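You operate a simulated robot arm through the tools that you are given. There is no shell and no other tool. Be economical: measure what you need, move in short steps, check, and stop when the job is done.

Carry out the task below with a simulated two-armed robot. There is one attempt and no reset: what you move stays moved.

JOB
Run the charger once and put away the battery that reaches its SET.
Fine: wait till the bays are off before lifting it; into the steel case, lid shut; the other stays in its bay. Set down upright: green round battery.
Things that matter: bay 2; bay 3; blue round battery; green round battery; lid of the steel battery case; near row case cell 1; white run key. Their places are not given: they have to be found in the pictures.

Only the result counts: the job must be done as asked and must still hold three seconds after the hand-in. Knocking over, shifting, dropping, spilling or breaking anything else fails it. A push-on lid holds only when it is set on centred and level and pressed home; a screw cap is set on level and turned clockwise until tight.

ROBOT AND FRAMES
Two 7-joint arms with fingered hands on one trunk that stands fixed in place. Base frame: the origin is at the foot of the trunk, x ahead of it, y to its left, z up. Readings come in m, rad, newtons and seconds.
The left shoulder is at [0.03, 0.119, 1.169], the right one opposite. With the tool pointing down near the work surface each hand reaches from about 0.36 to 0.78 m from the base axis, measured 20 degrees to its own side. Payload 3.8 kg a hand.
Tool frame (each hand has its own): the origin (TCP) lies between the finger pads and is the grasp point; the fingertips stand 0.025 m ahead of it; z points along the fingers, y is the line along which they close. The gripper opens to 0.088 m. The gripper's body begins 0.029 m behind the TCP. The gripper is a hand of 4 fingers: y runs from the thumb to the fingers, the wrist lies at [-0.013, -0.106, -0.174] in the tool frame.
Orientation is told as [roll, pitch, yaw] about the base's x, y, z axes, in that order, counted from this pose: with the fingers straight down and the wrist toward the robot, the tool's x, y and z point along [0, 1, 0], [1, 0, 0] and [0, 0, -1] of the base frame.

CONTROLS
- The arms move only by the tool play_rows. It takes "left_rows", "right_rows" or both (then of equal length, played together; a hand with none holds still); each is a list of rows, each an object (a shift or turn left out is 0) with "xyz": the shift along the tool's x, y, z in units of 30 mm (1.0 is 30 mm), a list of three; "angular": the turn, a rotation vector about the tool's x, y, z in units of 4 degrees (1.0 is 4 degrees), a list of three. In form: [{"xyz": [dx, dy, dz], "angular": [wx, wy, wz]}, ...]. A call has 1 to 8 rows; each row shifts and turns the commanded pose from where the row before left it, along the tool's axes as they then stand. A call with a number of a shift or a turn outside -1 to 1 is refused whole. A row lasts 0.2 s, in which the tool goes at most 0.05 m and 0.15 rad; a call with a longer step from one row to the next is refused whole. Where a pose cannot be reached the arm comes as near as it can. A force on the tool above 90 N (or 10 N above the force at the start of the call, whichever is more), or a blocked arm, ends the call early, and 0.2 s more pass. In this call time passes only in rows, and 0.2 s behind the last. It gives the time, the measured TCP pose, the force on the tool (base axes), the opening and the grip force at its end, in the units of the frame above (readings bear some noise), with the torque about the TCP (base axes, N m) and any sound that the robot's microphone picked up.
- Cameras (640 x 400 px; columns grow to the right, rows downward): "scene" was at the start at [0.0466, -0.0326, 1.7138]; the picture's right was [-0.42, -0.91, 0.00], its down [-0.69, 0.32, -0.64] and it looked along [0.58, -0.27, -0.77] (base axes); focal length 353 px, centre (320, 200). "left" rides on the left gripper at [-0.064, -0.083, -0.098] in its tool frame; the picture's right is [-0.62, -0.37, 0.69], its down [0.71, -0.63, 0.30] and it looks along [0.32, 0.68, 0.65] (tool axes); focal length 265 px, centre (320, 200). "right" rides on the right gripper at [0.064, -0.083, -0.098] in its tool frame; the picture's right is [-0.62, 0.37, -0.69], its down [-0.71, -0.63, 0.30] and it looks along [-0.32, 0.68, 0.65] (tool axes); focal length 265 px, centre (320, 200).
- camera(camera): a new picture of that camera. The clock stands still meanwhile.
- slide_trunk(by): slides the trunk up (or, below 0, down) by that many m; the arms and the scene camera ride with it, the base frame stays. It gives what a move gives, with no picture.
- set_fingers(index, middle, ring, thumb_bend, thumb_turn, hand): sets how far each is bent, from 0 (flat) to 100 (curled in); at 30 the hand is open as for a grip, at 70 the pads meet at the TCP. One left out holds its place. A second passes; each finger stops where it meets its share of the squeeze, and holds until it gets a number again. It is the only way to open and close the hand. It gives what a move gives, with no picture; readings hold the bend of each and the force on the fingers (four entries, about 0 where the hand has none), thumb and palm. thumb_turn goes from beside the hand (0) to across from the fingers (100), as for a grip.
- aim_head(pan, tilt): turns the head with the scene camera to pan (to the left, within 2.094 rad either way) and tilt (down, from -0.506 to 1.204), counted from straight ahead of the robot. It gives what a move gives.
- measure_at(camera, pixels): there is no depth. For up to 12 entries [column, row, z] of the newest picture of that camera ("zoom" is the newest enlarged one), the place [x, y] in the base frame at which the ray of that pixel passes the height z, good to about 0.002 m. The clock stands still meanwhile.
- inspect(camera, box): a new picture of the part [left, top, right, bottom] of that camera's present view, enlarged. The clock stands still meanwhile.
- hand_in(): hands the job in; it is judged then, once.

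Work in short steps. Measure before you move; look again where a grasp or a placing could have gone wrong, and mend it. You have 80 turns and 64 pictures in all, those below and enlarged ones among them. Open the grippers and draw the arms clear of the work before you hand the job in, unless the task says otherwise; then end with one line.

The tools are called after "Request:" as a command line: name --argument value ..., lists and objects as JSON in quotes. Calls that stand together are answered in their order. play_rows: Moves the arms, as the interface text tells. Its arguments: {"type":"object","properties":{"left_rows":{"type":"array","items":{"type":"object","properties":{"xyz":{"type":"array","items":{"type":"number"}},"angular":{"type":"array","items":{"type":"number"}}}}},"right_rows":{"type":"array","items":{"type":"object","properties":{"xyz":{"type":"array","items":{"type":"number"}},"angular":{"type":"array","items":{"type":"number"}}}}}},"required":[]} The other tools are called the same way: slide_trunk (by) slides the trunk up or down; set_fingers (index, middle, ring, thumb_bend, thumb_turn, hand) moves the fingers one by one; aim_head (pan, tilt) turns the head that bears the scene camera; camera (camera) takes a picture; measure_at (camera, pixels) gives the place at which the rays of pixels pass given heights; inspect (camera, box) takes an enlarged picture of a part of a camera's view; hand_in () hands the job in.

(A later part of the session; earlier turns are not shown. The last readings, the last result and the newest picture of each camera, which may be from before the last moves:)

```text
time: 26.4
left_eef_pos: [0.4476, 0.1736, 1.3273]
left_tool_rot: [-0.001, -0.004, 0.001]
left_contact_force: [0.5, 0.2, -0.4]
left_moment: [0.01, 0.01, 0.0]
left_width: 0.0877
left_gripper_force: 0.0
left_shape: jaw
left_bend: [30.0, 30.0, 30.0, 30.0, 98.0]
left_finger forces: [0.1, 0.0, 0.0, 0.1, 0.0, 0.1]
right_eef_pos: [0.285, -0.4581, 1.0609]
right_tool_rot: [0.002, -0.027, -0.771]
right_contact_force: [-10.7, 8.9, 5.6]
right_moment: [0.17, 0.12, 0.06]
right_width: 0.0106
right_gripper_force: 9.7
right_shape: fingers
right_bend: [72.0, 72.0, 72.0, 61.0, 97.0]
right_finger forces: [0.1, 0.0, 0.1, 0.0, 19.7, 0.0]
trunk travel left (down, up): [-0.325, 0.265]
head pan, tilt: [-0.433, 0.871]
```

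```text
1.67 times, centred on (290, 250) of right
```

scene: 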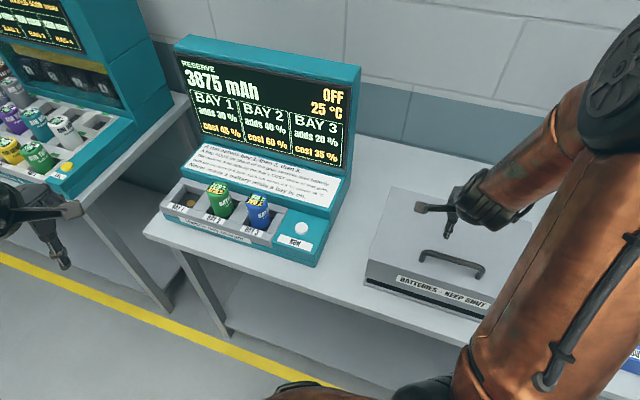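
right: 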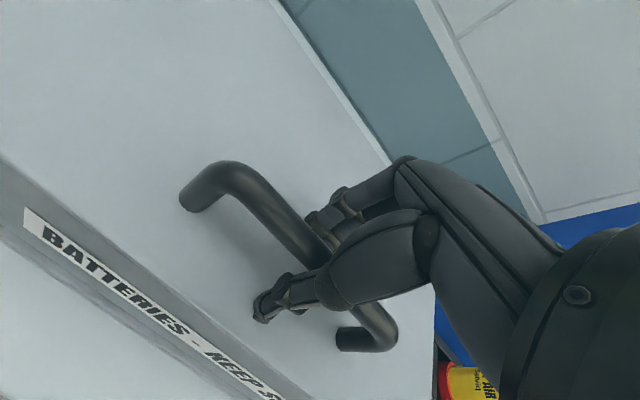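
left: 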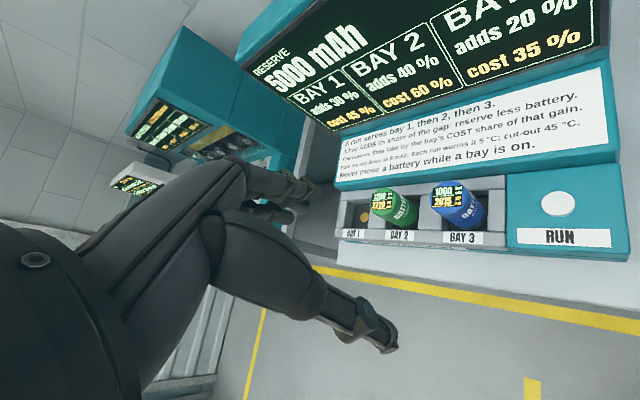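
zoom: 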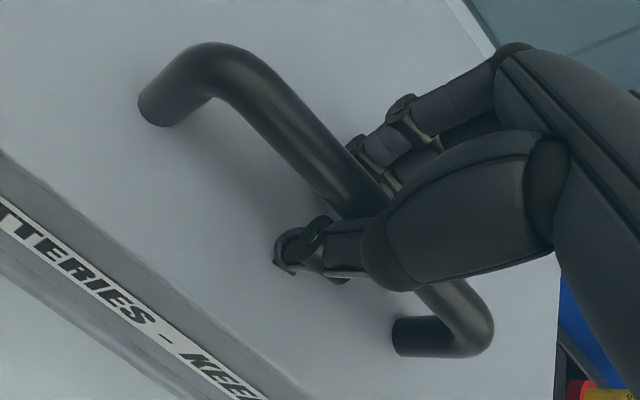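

The bar appears to be within the closed hand (width 0.0106, thumb 20 N). I lift a further 27 mm to see whether the lid follows.

Request:
play_rows --right_rows '[{"xyz": [0, 0, -0.3]}, {"xyz": [0, 0, -0.3]}, {"xyz": [0, 0, -0.3]}]'

Request:
camera --camera "scene"

Request:
camera --camera "right"

```text
time: 27.2
left_eef_pos: [0.449, 0.1711, 1.3276]
left_tool_rot: [0.001, -0.001, 0.0]
left_contact_force: [0.2, -0.3, 0.1]
left_moment: [0.04, 0.02, -0.01]
left_width: 0.0874
left_gripper_force: 0.1
left_shape: jaw
left_bend: [30.0, 30.0, 30.0, 30.0, 98.0]
left_finger forces: [0.1, 0.0, 0.0, 0.0, 0.0, 0.0]
right_eef_pos: [0.2881, -0.4611, 1.0907]
right_tool_rot: [0.003, -0.039, -0.769]
right_contact_force: [-2.1, 3.0, -3.8]
right_moment: [-0.04, -0.01, 0.01]
right_width: 0.0
right_gripper_force: 1.3
right_shape: fingers
right_bend: [72.0, 72.0, 72.0, 67.0, 97.0]
right_finger forces: [0.0, 0.0, 0.1, 0.1, 3.4, 0.0]
trunk travel left (down, up): [-0.325, 0.265]
head pan, tilt: [-0.433, 0.871]
```

```text
37 pictures are left
```

scene: 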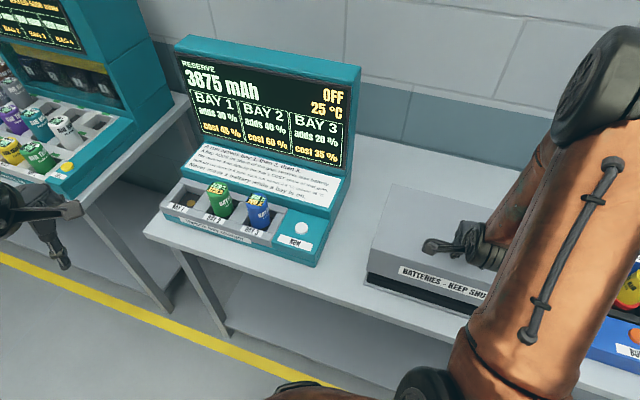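

```text
36 pictures are left
```

right: 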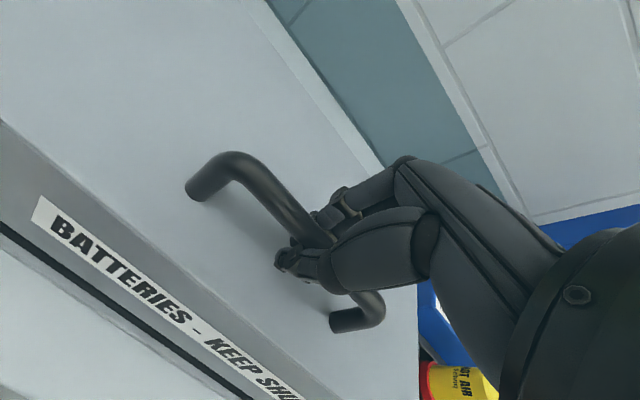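

The lid's front edge rose (label moved from row 277 to ~268, dark gap wider), so it is hinged at the back and the hand is hooked through the handle. I continue along the hinge arc with a slight tilt of the hand.

Request:
play_rows --right_rows '[{"xyz": [0, 0.39, -0.64], "angular": [1, 0, 0]}, {"xyz": [0, 0.41, -0.62], "angular": [1, 0, 0]}, {"xyz": [0, 0.44, -0.6], "angular": [1, 0, 0]}, {"xyz": [0, 0.46, -0.58], "angular": [1, 0, 0]}, {"xyz": [0, 0.49, -0.56], "angular": [1, 0, 0]}]'

Request:
camera --camera "scene"

Request:
camera --camera "right"

```text
time: 28.4
left_eef_pos: [0.4523, 0.166, 1.3273]
left_tool_rot: [0.0, 0.001, 0.0]
left_contact_force: [0.0, -0.1, -0.5]
left_moment: [0.02, 0.03, 0.03]
left_width: 0.0875
left_gripper_force: 0.0
left_shape: jaw
left_bend: [30.0, 30.0, 30.0, 30.0, 98.0]
left_finger forces: [0.2, 0.0, 0.0, 0.0, 0.1, 0.0]
right_eef_pos: [0.343, -0.515, 1.169]
right_tool_rot: [0.004, 0.318, -0.768]
right_contact_force: [3.8, -5.8, -24.5]
right_moment: [0.15, -0.15, 0.08]
right_width: 0.0034
right_gripper_force: 12.2
right_shape: fingers
right_bend: [62.0, 66.0, 65.0, 70.0, 97.0]
right_finger forces: [8.5, 6.8, 8.9, 0.0, 0.3, 0.0]
trunk travel left (down, up): [-0.325, 0.265]
head pan, tilt: [-0.433, 0.871]
```

```text
35 pictures are left
```

scene: 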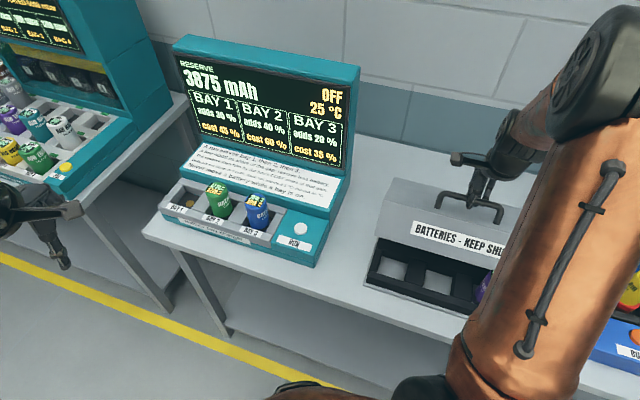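

```text
34 pictures are left
```

right: 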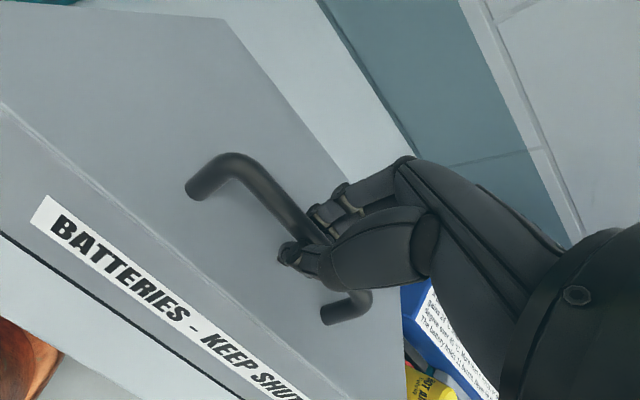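

The lid follows well, about 35–40° open, and empty near-row cells are visible at (392,270) and (438,285). I continue the arc.

Request:
play_rows --right_rows '[{"xyz": [0, 0.58, -0.58], "angular": [1, 0, 0]}, {"xyz": [0, 0.61, -0.53], "angular": [1, 0, 0]}, {"xyz": [0, 0.64, -0.51], "angular": [1, 0, 0]}, {"xyz": [0, 0.65, -0.47], "angular": [1, 0, 0]}]'

Request:
camera --camera "scene"

```text
time: 29.4
left_eef_pos: [0.4511, 0.1653, 1.3271]
left_tool_rot: [0.002, 0.002, 0.0]
left_contact_force: [0.6, 0.1, -1.2]
left_moment: [-0.01, 0.02, -0.03]
left_width: 0.0876
left_gripper_force: 0.0
left_shape: jaw
left_bend: [30.0, 30.0, 30.0, 30.0, 98.0]
left_finger forces: [0.0, 0.0, 0.0, 0.0, 0.1, 0.1]
right_eef_pos: [0.4092, -0.5812, 1.1934]
right_tool_rot: [0.006, 0.602, -0.769]
right_contact_force: [-5.2, -2.3, -33.9]
right_moment: [0.2, -0.12, -0.02]
right_width: 0.0045
right_gripper_force: 15.8
right_shape: fingers
right_bend: [60.0, 65.0, 63.0, 71.0, 97.0]
right_finger forces: [10.8, 9.2, 11.3, 0.0, 0.0, 0.0]
trunk travel left (down, up): [-0.325, 0.265]
head pan, tilt: [-0.433, 0.871]
```

```text
33 pictures are left
```

scene: 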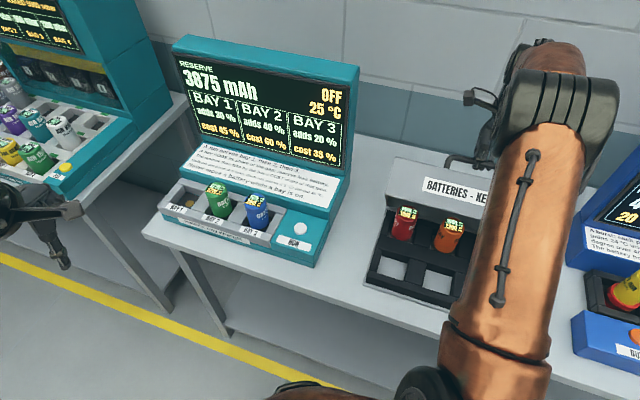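

The lid is around 65–70° open: the far row holds red and orange, and the near-row cells 1 and 2 are empty. I carry on past vertical.

Request:
play_rows --right_rows '[{"xyz": [0, 0.72, -0.37], "angular": [1, 0, 0]}, {"xyz": [0, 0.75, -0.34], "angular": [1, 0, 0]}, {"xyz": [0, 0.75, -0.32], "angular": [1, 0, 0]}, {"xyz": [0, 0.75, -0.3], "angular": [1, 0, 0]}]'

Request:
camera --camera "scene"

Request:
camera --camera "right"

```text
time: 30.4
left_eef_pos: [0.451, 0.1717, 1.3273]
left_tool_rot: [0.0, -0.001, 0.0]
left_contact_force: [0.6, 0.1, 0.4]
left_moment: [-0.01, 0.0, -0.02]
left_width: 0.0877
left_gripper_force: 0.1
left_shape: jaw
left_bend: [30.0, 30.0, 30.0, 30.0, 98.0]
left_finger forces: [0.0, 0.0, 0.0, 0.1, 0.0, 0.1]
right_eef_pos: [0.431, -0.5621, 1.1814]
right_tool_rot: [0.012, 0.869, -0.759]
right_contact_force: [1.0, 0.5, 0.2]
right_moment: [0.01, 0.02, 0.0]
right_width: 0.0
right_gripper_force: 0.6
right_shape: fingers
right_bend: [72.0, 72.0, 72.0, 71.0, 98.0]
right_finger forces: [0.4, 0.1, 0.0, 0.0, 0.1, 0.1]
right hand out of reach, approached as far as the arm can: row 2, 3, 4
trunk travel left (down, up): [-0.325, 0.265]
head pan, tilt: [-0.433, 0.871]
```

```text
32 pictures are left
```

scene: 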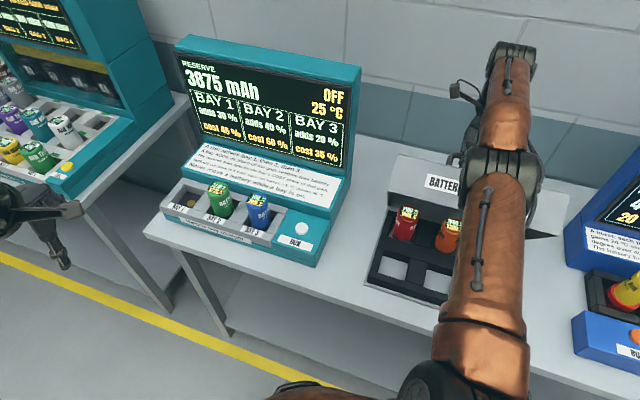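

```text
31 pictures are left
```

right: 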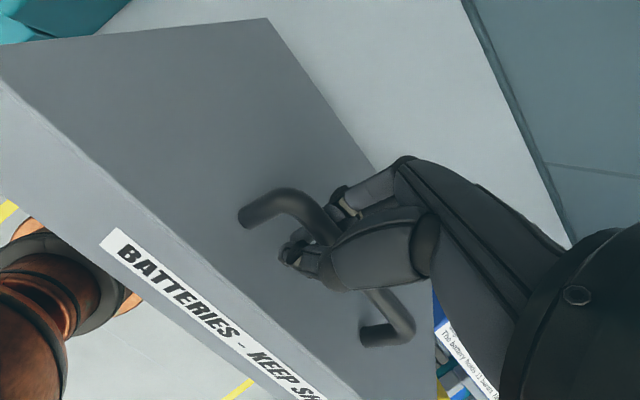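

The arm reached its limit with the lid around 70–75° and no load on the hand, so the lid may hold itself. I open the fingers slightly, the thumb still catching the bar, to test this.

Request:
set_fingers --hand "right" --index 58 --middle 58 --ring 58

Request:
camera --camera "right"

```text
time: 31.4
left_eef_pos: [0.4507, 0.171, 1.3272]
left_tool_rot: [-0.002, -0.001, 0.0]
left_contact_force: [-0.4, 0.4, 0.2]
left_moment: [-0.01, 0.0, -0.01]
left_width: 0.0876
left_gripper_force: 0.3
left_shape: jaw
left_bend: [30.0, 30.0, 30.0, 30.0, 98.0]
left_finger forces: [0.0, 0.1, 0.0, 0.0, 0.0, 0.0]
right_eef_pos: [0.4271, -0.5635, 1.1782]
right_tool_rot: [0.006, 0.869, -0.767]
right_contact_force: [0.5, -0.5, -0.6]
right_moment: [0.02, -0.03, 0.0]
right_width: 0.0108
right_gripper_force: 0.1
right_shape: fingers
right_bend: [57.0, 57.0, 57.0, 71.0, 98.0]
right_finger forces: [0.0, 0.0, 0.1, 0.0, 0.0, 0.0]
trunk travel left (down, up): [-0.325, 0.265]
head pan, tilt: [-0.433, 0.871]
```

```text
30 pictures are left
```

right: 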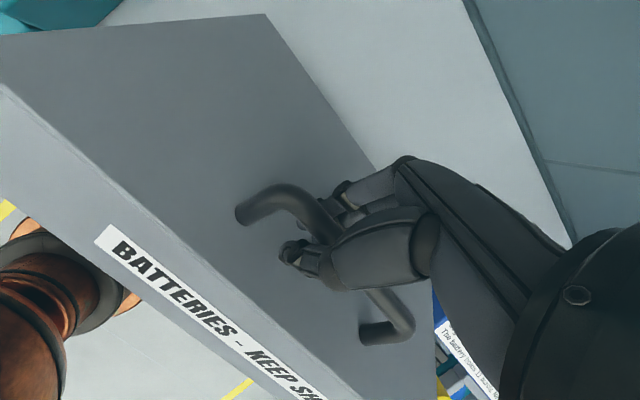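

The lid stays up by itself with no load on the hand. I open the fingers, the thumb only partly since the lid edge is near it, and back out along the finger axis while untilting slightly.

Request:
set_fingers --hand "right" --index 30 --middle 30 --ring 30 --thumb_bend 58

Request:
play_rows --right_rows '[{"xyz": [0, 0, -0.4], "angular": [-0.7, 0, 0]}, {"xyz": [0, 0, -0.4], "angular": [-0.7, 0, 0]}, {"xyz": [0, 0, -0.5], "angular": [-0.7, 0, 0]}, {"xyz": [0, 0, -0.5], "angular": [-0.7, 0, 0]}]'

Request:
camera --camera "right"

```text
time: 32.5
left_eef_pos: [0.4498, 0.1718, 1.3272]
left_tool_rot: [0.0, 0.001, 0.0]
left_contact_force: [-0.8, -0.1, -0.2]
left_moment: [-0.01, -0.01, 0.0]
left_width: 0.0877
left_gripper_force: 0.0
left_shape: jaw
left_bend: [30.0, 30.0, 30.0, 30.0, 98.0]
left_finger forces: [0.1, 0.1, 0.1, 0.1, 0.0, 0.0]
right_eef_pos: [0.4272, -0.5638, 1.1792]
right_tool_rot: [0.006, 0.87, -0.766]
right_contact_force: [0.0, -1.2, -0.5]
right_moment: [0.02, -0.01, -0.01]
right_width: 0.0544
right_gripper_force: 0.2
right_shape: fingers
right_bend: [30.0, 30.0, 30.0, 58.0, 98.0]
right_finger forces: [0.0, 0.0, 0.1, 0.0, 0.6, 0.1]
trunk travel left (down, up): [-0.325, 0.265]
head pan, tilt: [-0.433, 0.871]
```

```text
time: 33.5
left_eef_pos: [0.4491, 0.1711, 1.328]
left_tool_rot: [0.0, 0.001, 0.001]
left_contact_force: [0.2, -0.1, 0.6]
left_moment: [-0.01, 0.01, -0.04]
left_width: 0.0875
left_gripper_force: 0.1
left_shape: jaw
left_bend: [30.0, 30.0, 30.0, 30.0, 98.0]
left_finger forces: [0.0, 0.0, 0.0, 0.1, 0.1, 0.0]
right_eef_pos: [0.4498, -0.5854, 1.2158]
right_tool_rot: [0.006, 0.672, -0.768]
right_contact_force: [-0.3, 0.6, 0.0]
right_moment: [-0.01, 0.0, 0.02]
right_width: 0.0553
right_gripper_force: 0.0
right_shape: fingers
right_bend: [30.0, 30.0, 30.0, 57.0, 98.0]
right_finger forces: [0.0, 0.0, 0.0, 0.1, 0.0, 0.0]
right hand out of reach, approached as far as the arm can: row 3, 4
trunk travel left (down, up): [-0.325, 0.265]
head pan, tilt: [-0.433, 0.871]
```

```text
29 pictures are left
```

right: 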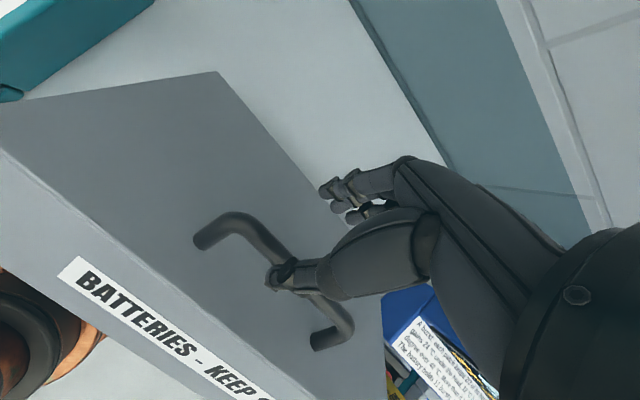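

The hand is clear of the bar by about 2 cm. I go straight up with further untilting.

Request:
play_rows --right_rows '[{"xyz": [0, -0.1, -0.8], "angular": [-1, 0, 0]}, {"xyz": [0, -0.3, -0.8], "angular": [-1, 0, 0]}, {"xyz": [0, -0.5, -0.8], "angular": [-1, 0, 0]}, {"xyz": [0, -0.5, -0.8], "angular": [-1, 0, 0]}, {"xyz": [0, -0.5, -0.8], "angular": [-1, 0, 0]}, {"xyz": [0, -0.5, -0.4], "angular": [-1, 0, 0]}]'

Request:
camera --camera "scene"

```text
time: 34.9
left_eef_pos: [0.4489, 0.1715, 1.3273]
left_tool_rot: [-0.001, 0.0, 0.001]
left_contact_force: [0.7, -0.2, -0.9]
left_moment: [0.02, 0.01, -0.02]
left_width: 0.0878
left_gripper_force: 0.1
left_shape: jaw
left_bend: [30.0, 30.0, 30.0, 30.0, 98.0]
left_finger forces: [0.0, 0.0, 0.0, 0.0, 0.0, 0.0]
right_eef_pos: [0.4748, -0.6126, 1.3763]
right_tool_rot: [0.003, 0.257, -0.77]
right_contact_force: [-0.6, 0.4, -0.3]
right_moment: [0.0, 0.03, 0.0]
right_width: 0.0553
right_gripper_force: 0.1
right_shape: fingers
right_bend: [30.0, 30.0, 30.0, 57.0, 98.0]
right_finger forces: [0.0, 0.0, 0.0, 0.1, 0.1, 0.0]
right hand out of reach, approached as far as the arm can: row 3, 4, 5, 6
trunk travel left (down, up): [-0.325, 0.265]
head pan, tilt: [-0.433, 0.871]
```

```text
28 pictures are left
```

scene: 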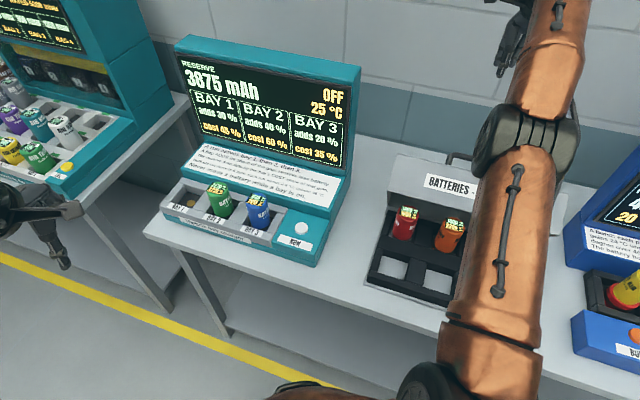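

The lid stays open. I bring the right hand forward over the lid, toward −v, while levelling it.

Request:
play_rows --right_rows '[{"xyz": [0, -1, 0], "angular": [-0.6, 0, 0]}, {"xyz": [0, -1, 0], "angular": [-0.6, 0, 0]}, {"xyz": [0, -1, 0], "angular": [-0.6, 0, 0]}, {"xyz": [0, -1, 0], "angular": [-0.6, 0, 0]}, {"xyz": [0, -1, 0], "angular": [-0.6, 0, 0]}, {"xyz": [0, -1, 0], "angular": [-0.6, 0, 0]}]'

```text
time: 36.2
left_eef_pos: [0.4484, 0.1719, 1.3283]
left_tool_rot: [0.0, 0.0, 0.0]
left_contact_force: [0.0, 0.2, -0.6]
left_moment: [-0.01, 0.02, 0.03]
left_width: 0.0878
left_gripper_force: 0.0
left_shape: jaw
left_bend: [30.0, 30.0, 30.0, 30.0, 98.0]
left_finger forces: [0.0, 0.1, 0.0, 0.0, 0.0, 0.0]
right_eef_pos: [0.4499, -0.6209, 1.5003]
right_tool_rot: [0.003, 0.002, -0.771]
right_contact_force: [0.2, -1.5, -0.3]
right_moment: [-0.01, -0.01, 0.0]
right_width: 0.0555
right_gripper_force: 0.0
right_shape: fingers
right_bend: [30.0, 30.0, 30.0, 57.0, 98.0]
right_finger forces: [0.0, 0.1, 0.1, 0.1, 0.0, 0.1]
right hand out of reach, approached as far as the arm can: row 1, 2, 3, 4, 5, 6
trunk travel left (down, up): [-0.325, 0.265]
head pan, tilt: [-0.433, 0.871]
```

The arm drifted up instead. I go forward and down together, with fingertips staying well above the lid edge at ~1.2.

Request:
play_rows --right_rows '[{"xyz": [0, -1, 0.7]}, {"xyz": [0, -1, 0.7]}, {"xyz": [0, -1, 0.7]}, {"xyz": [0, -1, 0.7]}, {"xyz": [0, -1, 0.7]}]'

Request:
camera --camera "scene"

```text
time: 37.5
left_eef_pos: [0.4497, 0.1715, 1.3288]
left_tool_rot: [-0.001, -0.001, 0.001]
left_contact_force: [-0.1, 0.5, 0.1]
left_moment: [-0.05, -0.01, 0.01]
left_width: 0.0877
left_gripper_force: 0.0
left_shape: jaw
left_bend: [30.0, 30.0, 30.0, 30.0, 98.0]
left_finger forces: [0.1, 0.0, 0.1, 0.0, 0.1, 0.0]
right_eef_pos: [0.4479, -0.6244, 1.4987]
right_tool_rot: [0.003, 0.005, -0.77]
right_contact_force: [-0.7, -0.6, -0.1]
right_moment: [0.03, 0.0, -0.03]
right_width: 0.0553
right_gripper_force: 0.1
right_shape: fingers
right_bend: [30.0, 30.0, 30.0, 57.0, 98.0]
right_finger forces: [0.1, 0.0, 0.1, 0.0, 0.0, 0.0]
right hand out of reach, approached as far as the arm can: row 1, 2, 3, 4, 5
trunk travel left (down, up): [-0.325, 0.265]
head pan, tilt: [-0.433, 0.871]
```

```text
27 pictures are left
```

scene: 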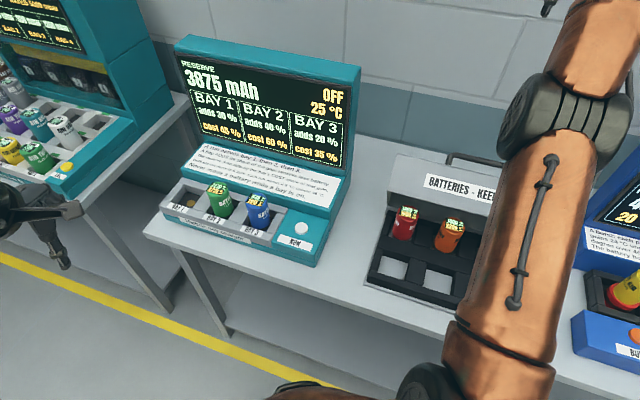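

A wrist limit is blocking it: the forearm is rising while the hand points down. I let the fingers tip forward to free the wrist, while retracting.

Request:
play_rows --right_rows '[{"angular": [-1, 0, 0]}, {"angular": [-1, 0, 0]}, {"angular": [-1, 0, 0]}, {"angular": [-1, 0, 0]}, {"xyz": [0, -0.7, 0.3], "angular": [-1, 0, 0]}, {"xyz": [0, -0.7, 0.3], "angular": [-1, 0, 0]}, {"xyz": [0, -0.7, 0.3]}, {"xyz": [0, -0.7, 0.3]}]'

```text
time: 39.2
left_eef_pos: [0.4497, 0.171, 1.3283]
left_tool_rot: [0.001, -0.001, -0.001]
left_contact_force: [0.4, 0.4, 0.3]
left_moment: [0.01, 0.01, -0.03]
left_width: 0.0877
left_gripper_force: 0.0
left_shape: jaw
left_bend: [30.0, 30.0, 30.0, 30.0, 98.0]
left_finger forces: [0.0, 0.1, 0.0, 0.0, 0.1, 0.1]
right_eef_pos: [0.4929, -0.6839, 1.5365]
right_tool_rot: [0.005, -0.414, -0.774]
right_contact_force: [0.1, -0.1, 0.1]
right_moment: [0.0, 0.04, 0.01]
right_width: 0.0554
right_gripper_force: 0.2
right_shape: fingers
right_bend: [30.0, 30.0, 30.0, 57.0, 98.0]
right_finger forces: [0.0, 0.0, 0.1, 0.1, 0.0, 0.0]
right hand out of reach, approached as far as the arm can: row 1, 2, 3, 4, 5, 6, 7, 8
trunk travel left (down, up): [-0.325, 0.265]
head pan, tilt: [-0.433, 0.871]
```

Still blocked, perhaps a near-straight elbow. I try a pure downward shift plus sideways toward the left, still well above the lid.

Request:
play_rows --right_rows '[{"xyz": [0.5, -0.4, 0.9]}, {"xyz": [0.5, -0.4, 0.9]}, {"xyz": [0.5, -0.4, 0.9]}, {"xyz": [0.5, -0.4, 0.9]}]'

Request:
aim_head --pan -0.9 --tilt 0.4

Request:
camera --camera "scene"

```text
time: 40.2
left_eef_pos: [0.4508, 0.1718, 1.328]
left_tool_rot: [0.001, 0.001, 0.001]
left_contact_force: [0.1, -0.1, -0.7]
left_moment: [0.0, 0.0, -0.01]
left_width: 0.0877
left_gripper_force: 0.1
left_shape: jaw
left_bend: [30.0, 30.0, 30.0, 30.0, 98.0]
left_finger forces: [0.0, 0.0, 0.1, 0.0, 0.0, 0.1]
right_eef_pos: [0.5724, -0.6765, 1.4417]
right_tool_rot: [0.005, -0.414, -0.772]
right_contact_force: [0.1, 0.6, -0.4]
right_moment: [0.02, -0.03, 0.03]
right_width: 0.0554
right_gripper_force: 0.1
right_shape: fingers
right_bend: [30.0, 30.0, 30.0, 57.0, 98.0]
right_finger forces: [0.0, 0.0, 0.1, 0.2, 0.0, 0.0]
right hand out of reach, approached as far as the arm can: row 1, 2, 3, 4
trunk travel left (down, up): [-0.325, 0.265]
head pan, tilt: [-0.433, 0.871]
```

```text
time: 41.2
left_eef_pos: [0.4494, 0.1714, 1.3287]
left_tool_rot: [0.001, 0.0, -0.001]
left_contact_force: [-0.1, 0.2, -0.3]
left_moment: [0.01, -0.01, 0.02]
left_width: 0.0876
left_gripper_force: 0.1
left_shape: jaw
left_bend: [30.0, 30.0, 30.0, 30.0, 98.0]
left_finger forces: [0.0, 0.1, 0.0, 0.0, 0.0, 0.0]
right_eef_pos: [0.5718, -0.6772, 1.4441]
right_tool_rot: [0.003, -0.415, -0.773]
right_contact_force: [0.3, 0.0, 0.0]
right_moment: [-0.04, -0.02, -0.02]
right_width: 0.0554
right_gripper_force: 0.1
right_shape: fingers
right_bend: [30.0, 30.0, 30.0, 57.0, 98.0]
right_finger forces: [0.1, 0.0, 0.0, 0.0, 0.1, 0.0]
trunk travel left (down, up): [-0.325, 0.265]
head pan, tilt: [-0.901, 0.4]
```

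```text
26 pictures are left
```

scene: 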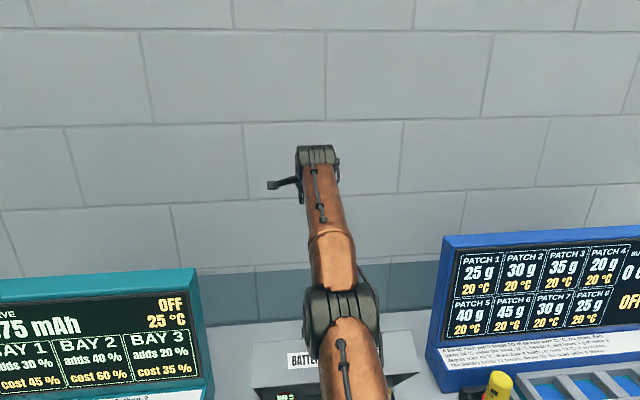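

The arm is stretched straight. I give a long combined retract, level and lower command, inward along −v, to fold the elbow.

Request:
play_rows --right_rows '[{"xyz": [0, -0.98, 0], "angular": [1, 0, 0]}, {"xyz": [0, -0.98, 0.05], "angular": [1, 0, 0]}, {"xyz": [0, -0.98, 0.1], "angular": [1, 0, 0]}, {"xyz": [0, -0.98, 0.2], "angular": [1, 0, 0]}, {"xyz": [0, -0.98, 0.3], "angular": [1, 0, 0]}, {"xyz": [0, -1, 0.5], "angular": [0.9, 0, 0]}, {"xyz": [0, -1, 0.7]}, {"xyz": [0, -1, 0.8]}]'

```text
time: 43.0
left_eef_pos: [0.4496, 0.1717, 1.3278]
left_tool_rot: [0.001, -0.001, -0.001]
left_contact_force: [0.4, 0.0, -0.3]
left_moment: [-0.02, 0.01, 0.01]
left_width: 0.0873
left_gripper_force: 0.1
left_shape: jaw
left_bend: [30.0, 30.0, 30.0, 30.0, 98.0]
left_finger forces: [0.0, 0.1, 0.1, 0.1, 0.0, 0.1]
right_eef_pos: [0.5255, -0.6274, 1.4031]
right_tool_rot: [0.005, -0.002, -0.773]
right_contact_force: [0.2, 0.2, 0.1]
right_moment: [-0.03, -0.01, -0.01]
right_width: 0.0555
right_gripper_force: 0.0
right_shape: fingers
right_bend: [30.0, 30.0, 30.0, 57.0, 98.0]
right_finger forces: [0.0, 0.0, 0.1, 0.1, 0.0, 0.0]
right hand out of reach, approached as far as the arm can: row 1, 2, 3, 4, 5, 6, 7, 8
trunk travel left (down, up): [-0.325, 0.265]
head pan, tilt: [-0.901, 0.4]
```

The arm still holds at stretch. I swing it sideways to the left (tool +x, 0.19 m) into the free corridor between case and charger, directly ahead of the shoulder, lowering a bit.

Request:
play_rows --right_rows '[{"xyz": [0.9, 0, 0.2]}, {"xyz": [0.9, 0, 0.2]}, {"xyz": [0.9, -0.2, 0.3]}, {"xyz": [0.9, -0.2, 0.4]}, {"xyz": [0.9, -0.3, 0.5]}, {"xyz": [0.9, -0.3, 0.5]}, {"xyz": [0.9, -0.4, 0.6]}]'

```text
time: 44.6
left_eef_pos: [0.4503, 0.1717, 1.3279]
left_tool_rot: [-0.001, -0.002, 0.0]
left_contact_force: [1.1, 0.7, -0.2]
left_moment: [-0.01, -0.02, -0.02]
left_width: 0.0877
left_gripper_force: 0.0
left_shape: jaw
left_bend: [30.0, 30.0, 30.0, 30.0, 98.0]
left_finger forces: [0.1, 0.0, 0.0, 0.0, 0.0, 0.0]
right_eef_pos: [0.6571, -0.4811, 1.3313]
right_tool_rot: [0.002, -0.003, -0.771]
right_contact_force: [-0.4, -0.2, 0.0]
right_moment: [-0.01, -0.01, 0.02]
right_width: 0.0556
right_gripper_force: 0.0
right_shape: fingers
right_bend: [30.0, 30.0, 30.0, 57.0, 98.0]
right_finger forces: [0.0, 0.1, 0.0, 0.0, 0.0, 0.0]
right hand out of reach, approached as far as the arm can: row 2, 3, 4, 5, 6, 7
trunk travel left (down, up): [-0.325, 0.265]
head pan, tilt: [-0.901, 0.4]
```

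Row 1 was reached and the hand is now in the corridor plane. I try retracting in −y with lowering.

Request:
play_rows --right_rows '[{"xyz": [0, -0.8, 0.8]}, {"xyz": [0, -0.8, 0.8]}, {"xyz": [0, -0.8, 0.5]}, {"xyz": [0, -1, 0.2]}, {"xyz": [0, -1, 0.2]}, {"xyz": [0, -1, 0]}, {"xyz": [0, -1, 0]}, {"xyz": [0, -1, 0]}]'

Request:
aim_head --pan -0.433 --tilt 0.871

Request:
camera --camera "scene"

```text
time: 46.4
left_eef_pos: [0.4472, 0.1655, 1.3292]
left_tool_rot: [0.005, -0.003, 0.001]
left_contact_force: [0.6, 0.0, 1.0]
left_moment: [-0.03, 0.01, -0.03]
left_width: 0.0874
left_gripper_force: 0.0
left_shape: jaw
left_bend: [30.0, 30.0, 30.0, 30.0, 98.0]
left_finger forces: [0.0, 0.1, 0.0, 0.0, 0.0, 0.0]
right_eef_pos: [0.6877, -0.4063, 1.3113]
right_tool_rot: [0.0, -0.001, -0.776]
right_contact_force: [-14.5, -27.7, -2.3]
right_moment: [-0.35, 0.09, 0.67]
right_width: 0.0554
right_gripper_force: 13.4
right_shape: fingers
right_bend: [30.0, 30.0, 30.0, 56.0, 100.0]
right_finger forces: [0.1, 0.1, 0.0, 0.0, 26.5, 0.0]
right hand out of reach, approached as far as the arm can: row 1, 2, 3, 4, 5, 6, 7, 8
trunk travel left (down, up): [-0.325, 0.265]
head pan, tilt: [-0.901, 0.4]
```

```text
time: 47.3
left_eef_pos: [0.4473, 0.1654, 1.3286]
left_tool_rot: [0.003, -0.002, 0.001]
left_contact_force: [-0.1, 0.0, 0.2]
left_moment: [-0.03, 0.0, -0.02]
left_width: 0.0874
left_gripper_force: 0.0
left_shape: jaw
left_bend: [30.0, 30.0, 30.0, 30.0, 98.0]
left_finger forces: [0.0, 0.1, 0.0, 0.0, 0.1, 0.0]
right_eef_pos: [0.6889, -0.405, 1.312]
right_tool_rot: [0.002, -0.005, -0.777]
right_contact_force: [-13.4, -27.9, -1.2]
right_moment: [-0.31, 0.09, 0.65]
right_width: 0.0553
right_gripper_force: 13.2
right_shape: fingers
right_bend: [30.0, 30.0, 30.0, 56.0, 100.0]
right_finger forces: [0.0, 0.1, 0.1, 0.0, 26.1, 0.0]
trunk travel left (down, up): [-0.325, 0.265]
head pan, tilt: [-0.433, 0.871]
```

```text
25 pictures are left
```

scene: 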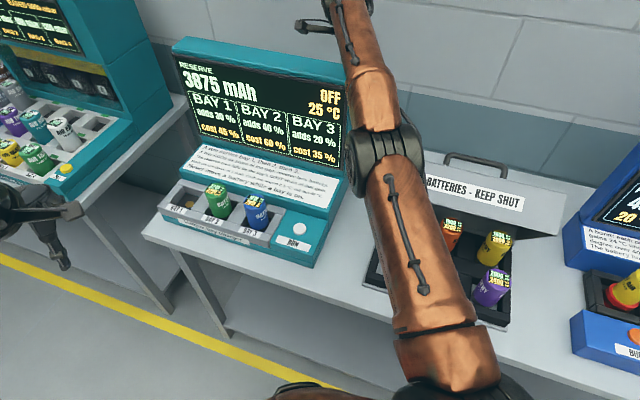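

The thumb brushed the charger side (≈28 N), so I move right away from it at once. I head down through the corridor centre (x≈0.10) with retraction.

Request:
play_rows --right_rows '[{"xyz": [-0.9, 0, 0]}, {"xyz": [-0.9, 0, 0]}, {"xyz": [-0.9, 0, 0.3]}]'

Request:
inspect --camera "scene" --box '[140, 20, 460, 280]'

```text
time: 48.1
left_eef_pos: [0.4496, 0.1683, 1.328]
left_tool_rot: [0.001, -0.001, -0.002]
left_contact_force: [0.4, 0.2, -0.1]
left_moment: [0.0, 0.0, -0.01]
left_width: 0.0876
left_gripper_force: 0.1
left_shape: jaw
left_bend: [30.0, 30.0, 30.0, 30.0, 98.0]
left_finger forces: [0.0, 0.0, 0.1, 0.0, 0.0, 0.0]
right_eef_pos: [0.669, -0.4654, 1.3134]
right_tool_rot: [0.008, 0.0, -0.77]
right_contact_force: [-0.3, -0.5, -0.6]
right_moment: [0.05, 0.0, -0.02]
right_width: 0.056
right_gripper_force: 0.0
right_shape: fingers
right_bend: [30.0, 30.0, 30.0, 57.0, 98.0]
right_finger forces: [0.0, 0.0, 0.1, 0.0, 0.0, 0.1]
right hand out of reach, approached as far as the arm can: row 1, 2, 3
trunk travel left (down, up): [-0.325, 0.265]
head pan, tilt: [-0.433, 0.871]
```

```text
1.54 times, centred on (300, 150) of scene
```

zoom: 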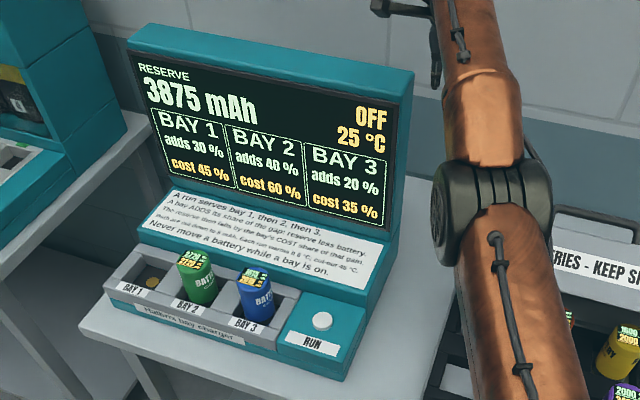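

The charger is unmoved (key still at (301,228)). Now down through the corridor with retraction.

Request:
play_rows --right_rows '[{"xyz": [-0.3, -0.5, 0.9]}, {"xyz": [-0.3, -0.5, 0.9]}, {"xyz": [-0.2, -0.6, 0.9]}, {"xyz": [-0.1, -0.6, 0.9]}, {"xyz": [0, -0.8, 0.5]}, {"xyz": [0, -1, 0]}, {"xyz": [0, -1, 0]}, {"xyz": [0, -1, 0]}]'

```text
time: 49.9
left_eef_pos: [0.4475, 0.1522, 1.3313]
left_tool_rot: [0.01, -0.005, -0.009]
left_contact_force: [-0.3, 0.3, -0.5]
left_moment: [0.01, -0.03, 0.01]
left_width: 0.0877
left_gripper_force: 0.1
left_shape: jaw
left_bend: [30.0, 30.0, 30.0, 30.0, 98.0]
left_finger forces: [0.0, 0.0, 0.0, 0.0, 0.0, 0.0]
right_eef_pos: [0.6885, -0.4593, 1.2101]
right_tool_rot: [-0.005, 0.014, -0.799]
right_contact_force: [-49.8, -53.1, -19.2]
right_moment: [3.46, -4.72, 3.15]
right_width: 0.0548
right_gripper_force: 5.3
right_shape: fingers
right_bend: [30.0, 30.0, 30.0, 57.0, 99.0]
right_finger forces: [0.0, 0.0, 0.1, 0.0, 11.1, 0.1]
right hand out of reach, approached as far as the arm can: row 1, 2, 3, 4, 5, 6, 7, 8
trunk travel left (down, up): [-0.325, 0.265]
head pan, tilt: [-0.433, 0.871]
```

It swings into the charger side again when asked to retract. I back off right and up immediately.

Request:
play_rows --right_rows '[{"xyz": [-1, 0, 0]}, {"xyz": [-1, 0, -0.5]}, {"xyz": [-0.5, 0, -1]}, {"xyz": [0, 0, -1]}, {"xyz": [0, 0, -1]}, {"xyz": [0, 0, -1]}, {"xyz": [0, 0, -1]}]'

Request:
camera --camera "scene"

```text
time: 51.5
left_eef_pos: [0.4474, 0.1724, 1.3277]
left_tool_rot: [-0.003, -0.002, 0.0]
left_contact_force: [0.4, 0.4, -0.1]
left_moment: [-0.01, -0.03, 0.02]
left_width: 0.0877
left_gripper_force: 0.0
left_shape: jaw
left_bend: [30.0, 30.0, 30.0, 30.0, 98.0]
left_finger forces: [0.0, 0.0, 0.0, 0.1, 0.0, 0.0]
right_eef_pos: [0.6402, -0.4784, 1.3738]
right_tool_rot: [0.003, -0.004, -0.772]
right_contact_force: [0.0, -0.6, -0.1]
right_moment: [-0.02, 0.0, 0.02]
right_width: 0.0558
right_gripper_force: 0.1
right_shape: fingers
right_bend: [30.0, 30.0, 30.0, 57.0, 98.0]
right_finger forces: [0.0, 0.1, 0.0, 0.1, 0.0, 0.0]
right hand out of reach, approached as far as the arm can: row 1, 2, 5, 6, 7
trunk travel left (down, up): [-0.325, 0.265]
head pan, tilt: [-0.433, 0.871]
```

```text
23 pictures are left
```

scene: 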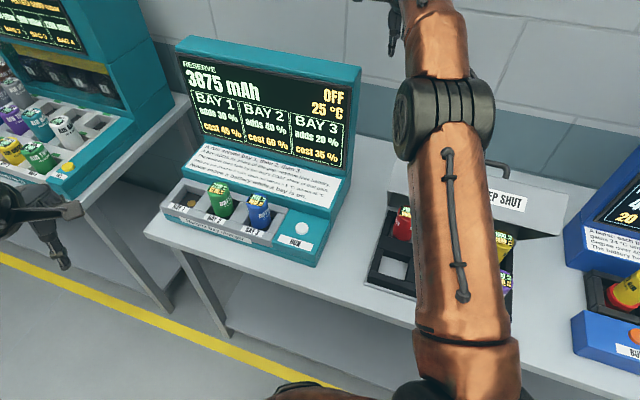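

The charger is unmoved. I turn the hand's yaw back toward 0 here to change the arm's posture.

Request:
play_rows --right_rows '[{"angular": [0, 0, -1]}, {"angular": [0, 0, -1]}, {"angular": [0, 0, -1]}, {"angular": [0, 0, -1]}, {"angular": [0, 0, -1]}, {"angular": [0, 0, -1]}, {"angular": [0, 0, -1]}, {"angular": [0, 0, -1]}]'

```text
time: 53.3
left_eef_pos: [0.4492, 0.1707, 1.3277]
left_tool_rot: [-0.001, 0.0, -0.001]
left_contact_force: [-0.4, -0.2, -1.2]
left_moment: [0.01, 0.0, -0.03]
left_width: 0.0878
left_gripper_force: 0.0
left_shape: jaw
left_bend: [30.0, 30.0, 30.0, 30.0, 98.0]
left_finger forces: [0.0, 0.0, 0.0, 0.0, 0.0, 0.0]
right_eef_pos: [0.6364, -0.4757, 1.3713]
right_tool_rot: [0.001, -0.006, -0.212]
right_contact_force: [0.7, -0.6, 1.3]
right_moment: [0.01, 0.01, 0.0]
right_width: 0.056
right_gripper_force: 0.1
right_shape: fingers
right_bend: [30.0, 30.0, 30.0, 57.0, 98.0]
right_finger forces: [0.0, 0.0, 0.0, 0.1, 0.0, 0.0]
right hand out of reach, approached as far as the arm can: row 8
trunk travel left (down, up): [-0.325, 0.265]
head pan, tilt: [-0.433, 0.871]
```

The yaw turn was reached. Now I retract in −y from here, moving away from the panel and over the front of the case at height.

Request:
play_rows --right_rows '[{"xyz": [0, -0.8, 0]}, {"xyz": [0, -0.8, 0]}, {"xyz": [0, -0.8, 0]}, {"xyz": [0, -0.8, 0]}, {"xyz": [0.1, -0.8, 0.2]}, {"xyz": [0.1, -0.8, 0.2]}, {"xyz": [0.1, -0.8, 0.2]}, {"xyz": [0.1, -0.8, 0.2]}]'

Request:
camera --camera "scene"

```text
time: 55.1
left_eef_pos: [0.4488, 0.1716, 1.3272]
left_tool_rot: [-0.001, 0.0, 0.002]
left_contact_force: [-0.1, 0.3, 0.7]
left_moment: [0.01, 0.01, 0.01]
left_width: 0.0877
left_gripper_force: 0.1
left_shape: jaw
left_bend: [30.0, 30.0, 30.0, 30.0, 98.0]
left_finger forces: [0.0, 0.1, 0.0, 0.1, 0.0, 0.0]
right_eef_pos: [0.4531, -0.4227, 1.3461]
right_tool_rot: [0.002, -0.004, -0.211]
right_contact_force: [0.2, 0.3, 0.1]
right_moment: [0.03, 0.02, 0.01]
right_width: 0.0561
right_gripper_force: 0.1
right_shape: fingers
right_bend: [30.0, 30.0, 30.0, 57.0, 98.0]
right_finger forces: [0.1, 0.1, 0.0, 0.0, 0.1, 0.0]
trunk travel left (down, up): [-0.325, 0.265]
head pan, tilt: [-0.433, 0.871]
```

```text
22 pictures are left
```

scene: 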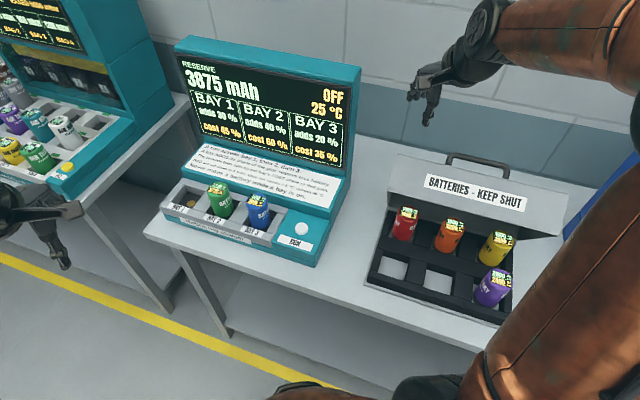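

Free again, and the case is fully visible: near-row cells at (393,268) and (438,285) are empty, and the third holds purple. I zoom in to find cell numbering and geometry.

Request:
inspect --camera "scene" --box '[355, 190, 525, 330]'

Request:
measure_at --camera "scene" --pixels '[[393, 268, 0.9], [393, 268, 0.92], [438, 284, 0.9], [407, 211, 1.0], [407, 211, 1.02], [453, 224, 1.0], [494, 275, 1.0], [494, 275, 1.02], [404, 238, 0.92], [366, 284, 0.9], [500, 326, 0.9], [390, 205, 0.98]]'

```text
2.86 times, centred on (440, 260) of scene
```

zoom: 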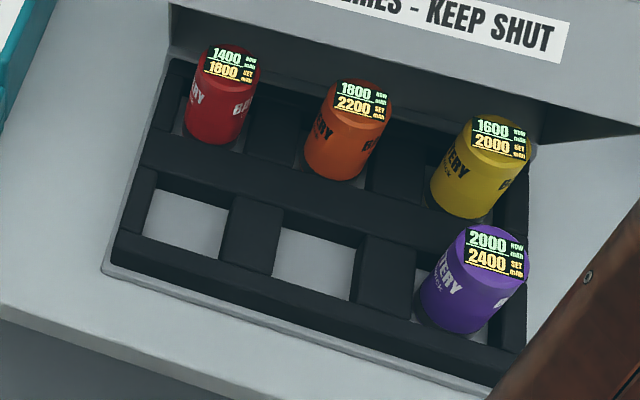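

```text
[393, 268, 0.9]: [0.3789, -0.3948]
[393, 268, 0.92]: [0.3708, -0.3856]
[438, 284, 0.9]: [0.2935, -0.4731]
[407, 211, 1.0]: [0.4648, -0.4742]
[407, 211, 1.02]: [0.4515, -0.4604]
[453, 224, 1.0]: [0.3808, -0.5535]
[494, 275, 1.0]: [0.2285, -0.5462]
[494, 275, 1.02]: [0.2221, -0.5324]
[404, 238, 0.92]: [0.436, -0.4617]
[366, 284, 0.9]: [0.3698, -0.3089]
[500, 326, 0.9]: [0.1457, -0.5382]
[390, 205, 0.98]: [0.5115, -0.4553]
```

The case measures consistently: near-left cell centre ≈(0.378,−0.393), floor ≈0.90. Now I go to the green battery at (0.696,−0.049), moving left along the front first and shifting the left arm further aside.

Request:
play_rows --right_rows '[{"xyz": [1, 0, 0.4]}, {"xyz": [1, 0, 0.4]}, {"xyz": [1, 0, 0.4]}, {"xyz": [1, 0, 0.4]}, {"xyz": [1, 0, 0.4]}, {"xyz": [1, 0, 0.4]}, {"xyz": [1, 0, 0.4]}, {"xyz": [1, 0, 0.4]}]' --left_rows '[{"xyz": [0.6, -0.4, 0]}, {"xyz": [0.6, -0.4, 0]}, {"xyz": [0.6, -0.4, 0]}, {"xyz": [0.6, -0.4, 0]}, {"xyz": [0, 0, 0]}, {"xyz": [0, 0, 0]}, {"xyz": [0, 0, 0]}, {"xyz": [0, 0, 0]}]'

Request:
set_fingers --hand "right" --index 32 --middle 32 --ring 32 --thumb_bend 32

```text
time: 56.9
left_eef_pos: [0.4022, 0.2426, 1.3265]
left_tool_rot: [-0.002, 0.0, 0.001]
left_contact_force: [0.6, 0.1, 0.4]
left_moment: [-0.01, -0.01, 0.01]
left_width: 0.0876
left_gripper_force: 0.0
left_shape: jaw
left_bend: [30.0, 30.0, 30.0, 30.0, 98.0]
left_finger forces: [0.0, 0.0, 0.0, 0.0, 0.1, 0.0]
right_eef_pos: [0.5043, -0.1877, 1.2509]
right_tool_rot: [-0.001, -0.006, -0.209]
right_contact_force: [0.8, 0.7, -0.1]
right_moment: [0.04, -0.02, 0.02]
right_width: 0.0561
right_gripper_force: 0.0
right_shape: fingers
right_bend: [30.0, 30.0, 30.0, 57.0, 98.0]
right_finger forces: [0.0, 0.0, 0.1, 0.1, 0.0, 0.0]
trunk travel left (down, up): [-0.325, 0.265]
head pan, tilt: [-0.433, 0.871]
```

```text
time: 57.9
left_eef_pos: [0.4013, 0.2421, 1.3281]
left_tool_rot: [0.001, 0.0, -0.001]
left_contact_force: [0.2, -0.1, 0.9]
left_moment: [0.02, 0.01, -0.01]
left_width: 0.0874
left_gripper_force: 0.0
left_shape: jaw
left_bend: [30.0, 30.0, 30.0, 30.0, 98.0]
left_finger forces: [0.1, 0.0, 0.0, 0.0, 0.0, 0.1]
right_eef_pos: [0.5035, -0.1897, 1.2508]
right_tool_rot: [0.002, -0.005, -0.213]
right_contact_force: [-0.4, -0.3, 0.1]
right_moment: [-0.03, 0.01, -0.01]
right_width: 0.0805
right_gripper_force: 0.1
right_shape: fingers
right_bend: [32.0, 32.0, 32.0, 32.0, 98.0]
right_finger forces: [0.0, 0.0, 0.0, 0.0, 0.1, 0.0]
trunk travel left (down, up): [-0.325, 0.265]
head pan, tilt: [-0.433, 0.871]
```

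Now to directly above the green battery at z≈1.17.

Request:
play_rows --right_rows '[{"xyz": [0.84, 0.757, 0.38]}, {"xyz": [0.84, 0.757, 0.38]}, {"xyz": [0.84, 0.757, 0.38]}, {"xyz": [0.84, 0.757, 0.38]}, {"xyz": [0.84, 0.757, 0.38]}, {"xyz": [0.84, 0.757, 0.38]}, {"xyz": [0.84, 0.757, 0.38]}]'

Request:
camera --camera "right"

Request:
camera --camera "scene"

```text
time: 59.5
left_eef_pos: [0.4031, 0.2417, 1.3264]
left_tool_rot: [-0.001, 0.003, 0.0]
left_contact_force: [0.4, -0.4, 0.3]
left_moment: [0.01, -0.01, -0.01]
left_width: 0.0875
left_gripper_force: 0.1
left_shape: jaw
left_bend: [30.0, 30.0, 30.0, 30.0, 98.0]
left_finger forces: [0.1, 0.0, 0.1, 0.0, 0.0, 0.0]
right_eef_pos: [0.6962, -0.0498, 1.1691]
right_tool_rot: [0.0, -0.005, -0.213]
right_contact_force: [-0.2, 0.5, -1.0]
right_moment: [0.01, 0.01, -0.02]
right_width: 0.0804
right_gripper_force: 0.0
right_shape: fingers
right_bend: [32.0, 32.0, 32.0, 32.0, 98.0]
right_finger forces: [0.0, 0.1, 0.0, 0.0, 0.1, 0.0]
trunk travel left (down, up): [-0.325, 0.265]
head pan, tilt: [-0.433, 0.871]
```

```text
20 pictures are left
```

right: 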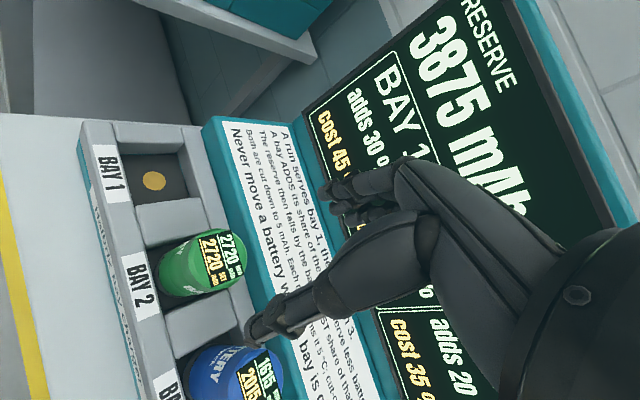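

```text
19 pictures are left
```

scene: 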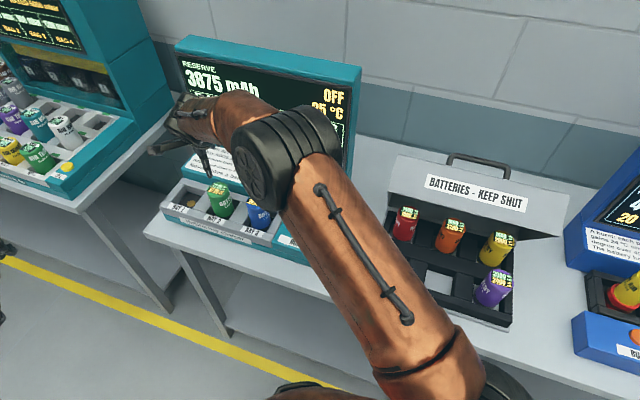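

I check the green top centre from this close view (≈(219,259)) along with rim points.

Request:
inspect --camera "right" --box '[90, 180, 310, 340]'

Request:
measure_at --camera "right" --pixels '[[219, 259, 1.04], [219, 259, 1.05], [262, 375, 1.045], [196, 205, 0.98], [218, 205, 0.98], [130, 240, 0.98], [120, 205, 0.98]]'

```text
2.50 times, centred on (200, 260) of right
```

zoom: 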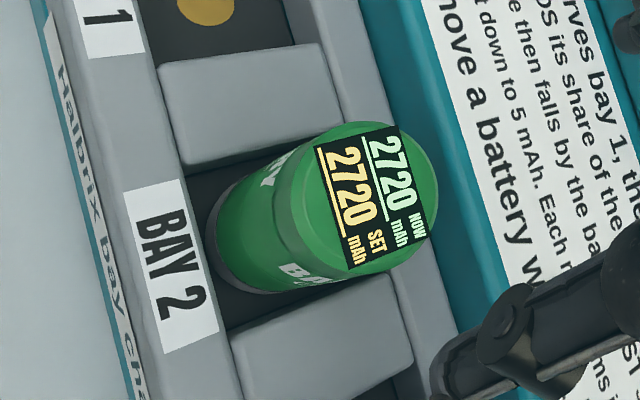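

```text
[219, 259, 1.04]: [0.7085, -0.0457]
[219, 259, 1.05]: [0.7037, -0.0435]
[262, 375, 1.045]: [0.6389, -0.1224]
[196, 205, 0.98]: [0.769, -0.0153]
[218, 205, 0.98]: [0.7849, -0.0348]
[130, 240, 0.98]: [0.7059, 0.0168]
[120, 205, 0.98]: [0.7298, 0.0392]
```

Centre ≈(0.702,−0.047). I adjust and descend to z≈1.06 first, then check.

Request:
play_rows --right_rows '[{"xyz": [0.13, 0.17, 0.7]}, {"xyz": [0, 0, 0.8]}, {"xyz": [0, 0, 0.8]}, {"xyz": [0, 0, 0.8]}, {"xyz": [0, 0, 0.5]}]'

Request:
camera --camera "right"

```text
time: 60.7
left_eef_pos: [0.4033, 0.242, 1.3269]
left_tool_rot: [-0.001, 0.0, 0.0]
left_contact_force: [-0.3, -0.2, 0.5]
left_moment: [0.0, 0.03, 0.02]
left_width: 0.0876
left_gripper_force: 0.1
left_shape: jaw
left_bend: [30.0, 30.0, 30.0, 30.0, 98.0]
left_finger forces: [0.1, 0.1, 0.1, 0.0, 0.1, 0.1]
right_eef_pos: [0.7023, -0.0474, 1.0623]
right_tool_rot: [0.001, -0.005, -0.212]
right_contact_force: [-0.1, 0.6, -0.3]
right_moment: [0.03, -0.02, -0.01]
right_width: 0.0806
right_gripper_force: 0.0
right_shape: fingers
right_bend: [32.0, 32.0, 32.0, 32.0, 98.0]
right_finger forces: [0.1, 0.1, 0.1, 0.0, 0.1, 0.1]
trunk travel left (down, up): [-0.325, 0.265]
head pan, tilt: [-0.433, 0.871]
```

```text
17 pictures are left
```

right: 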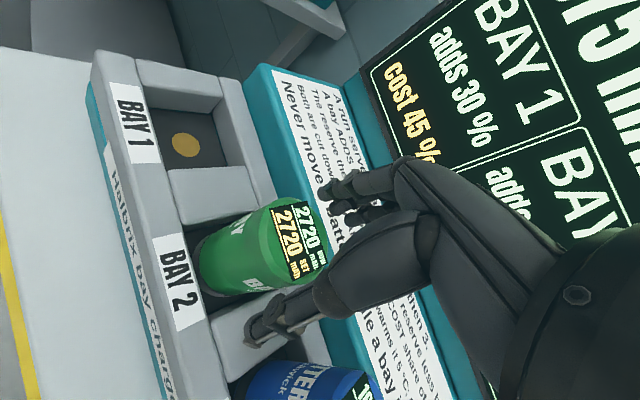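

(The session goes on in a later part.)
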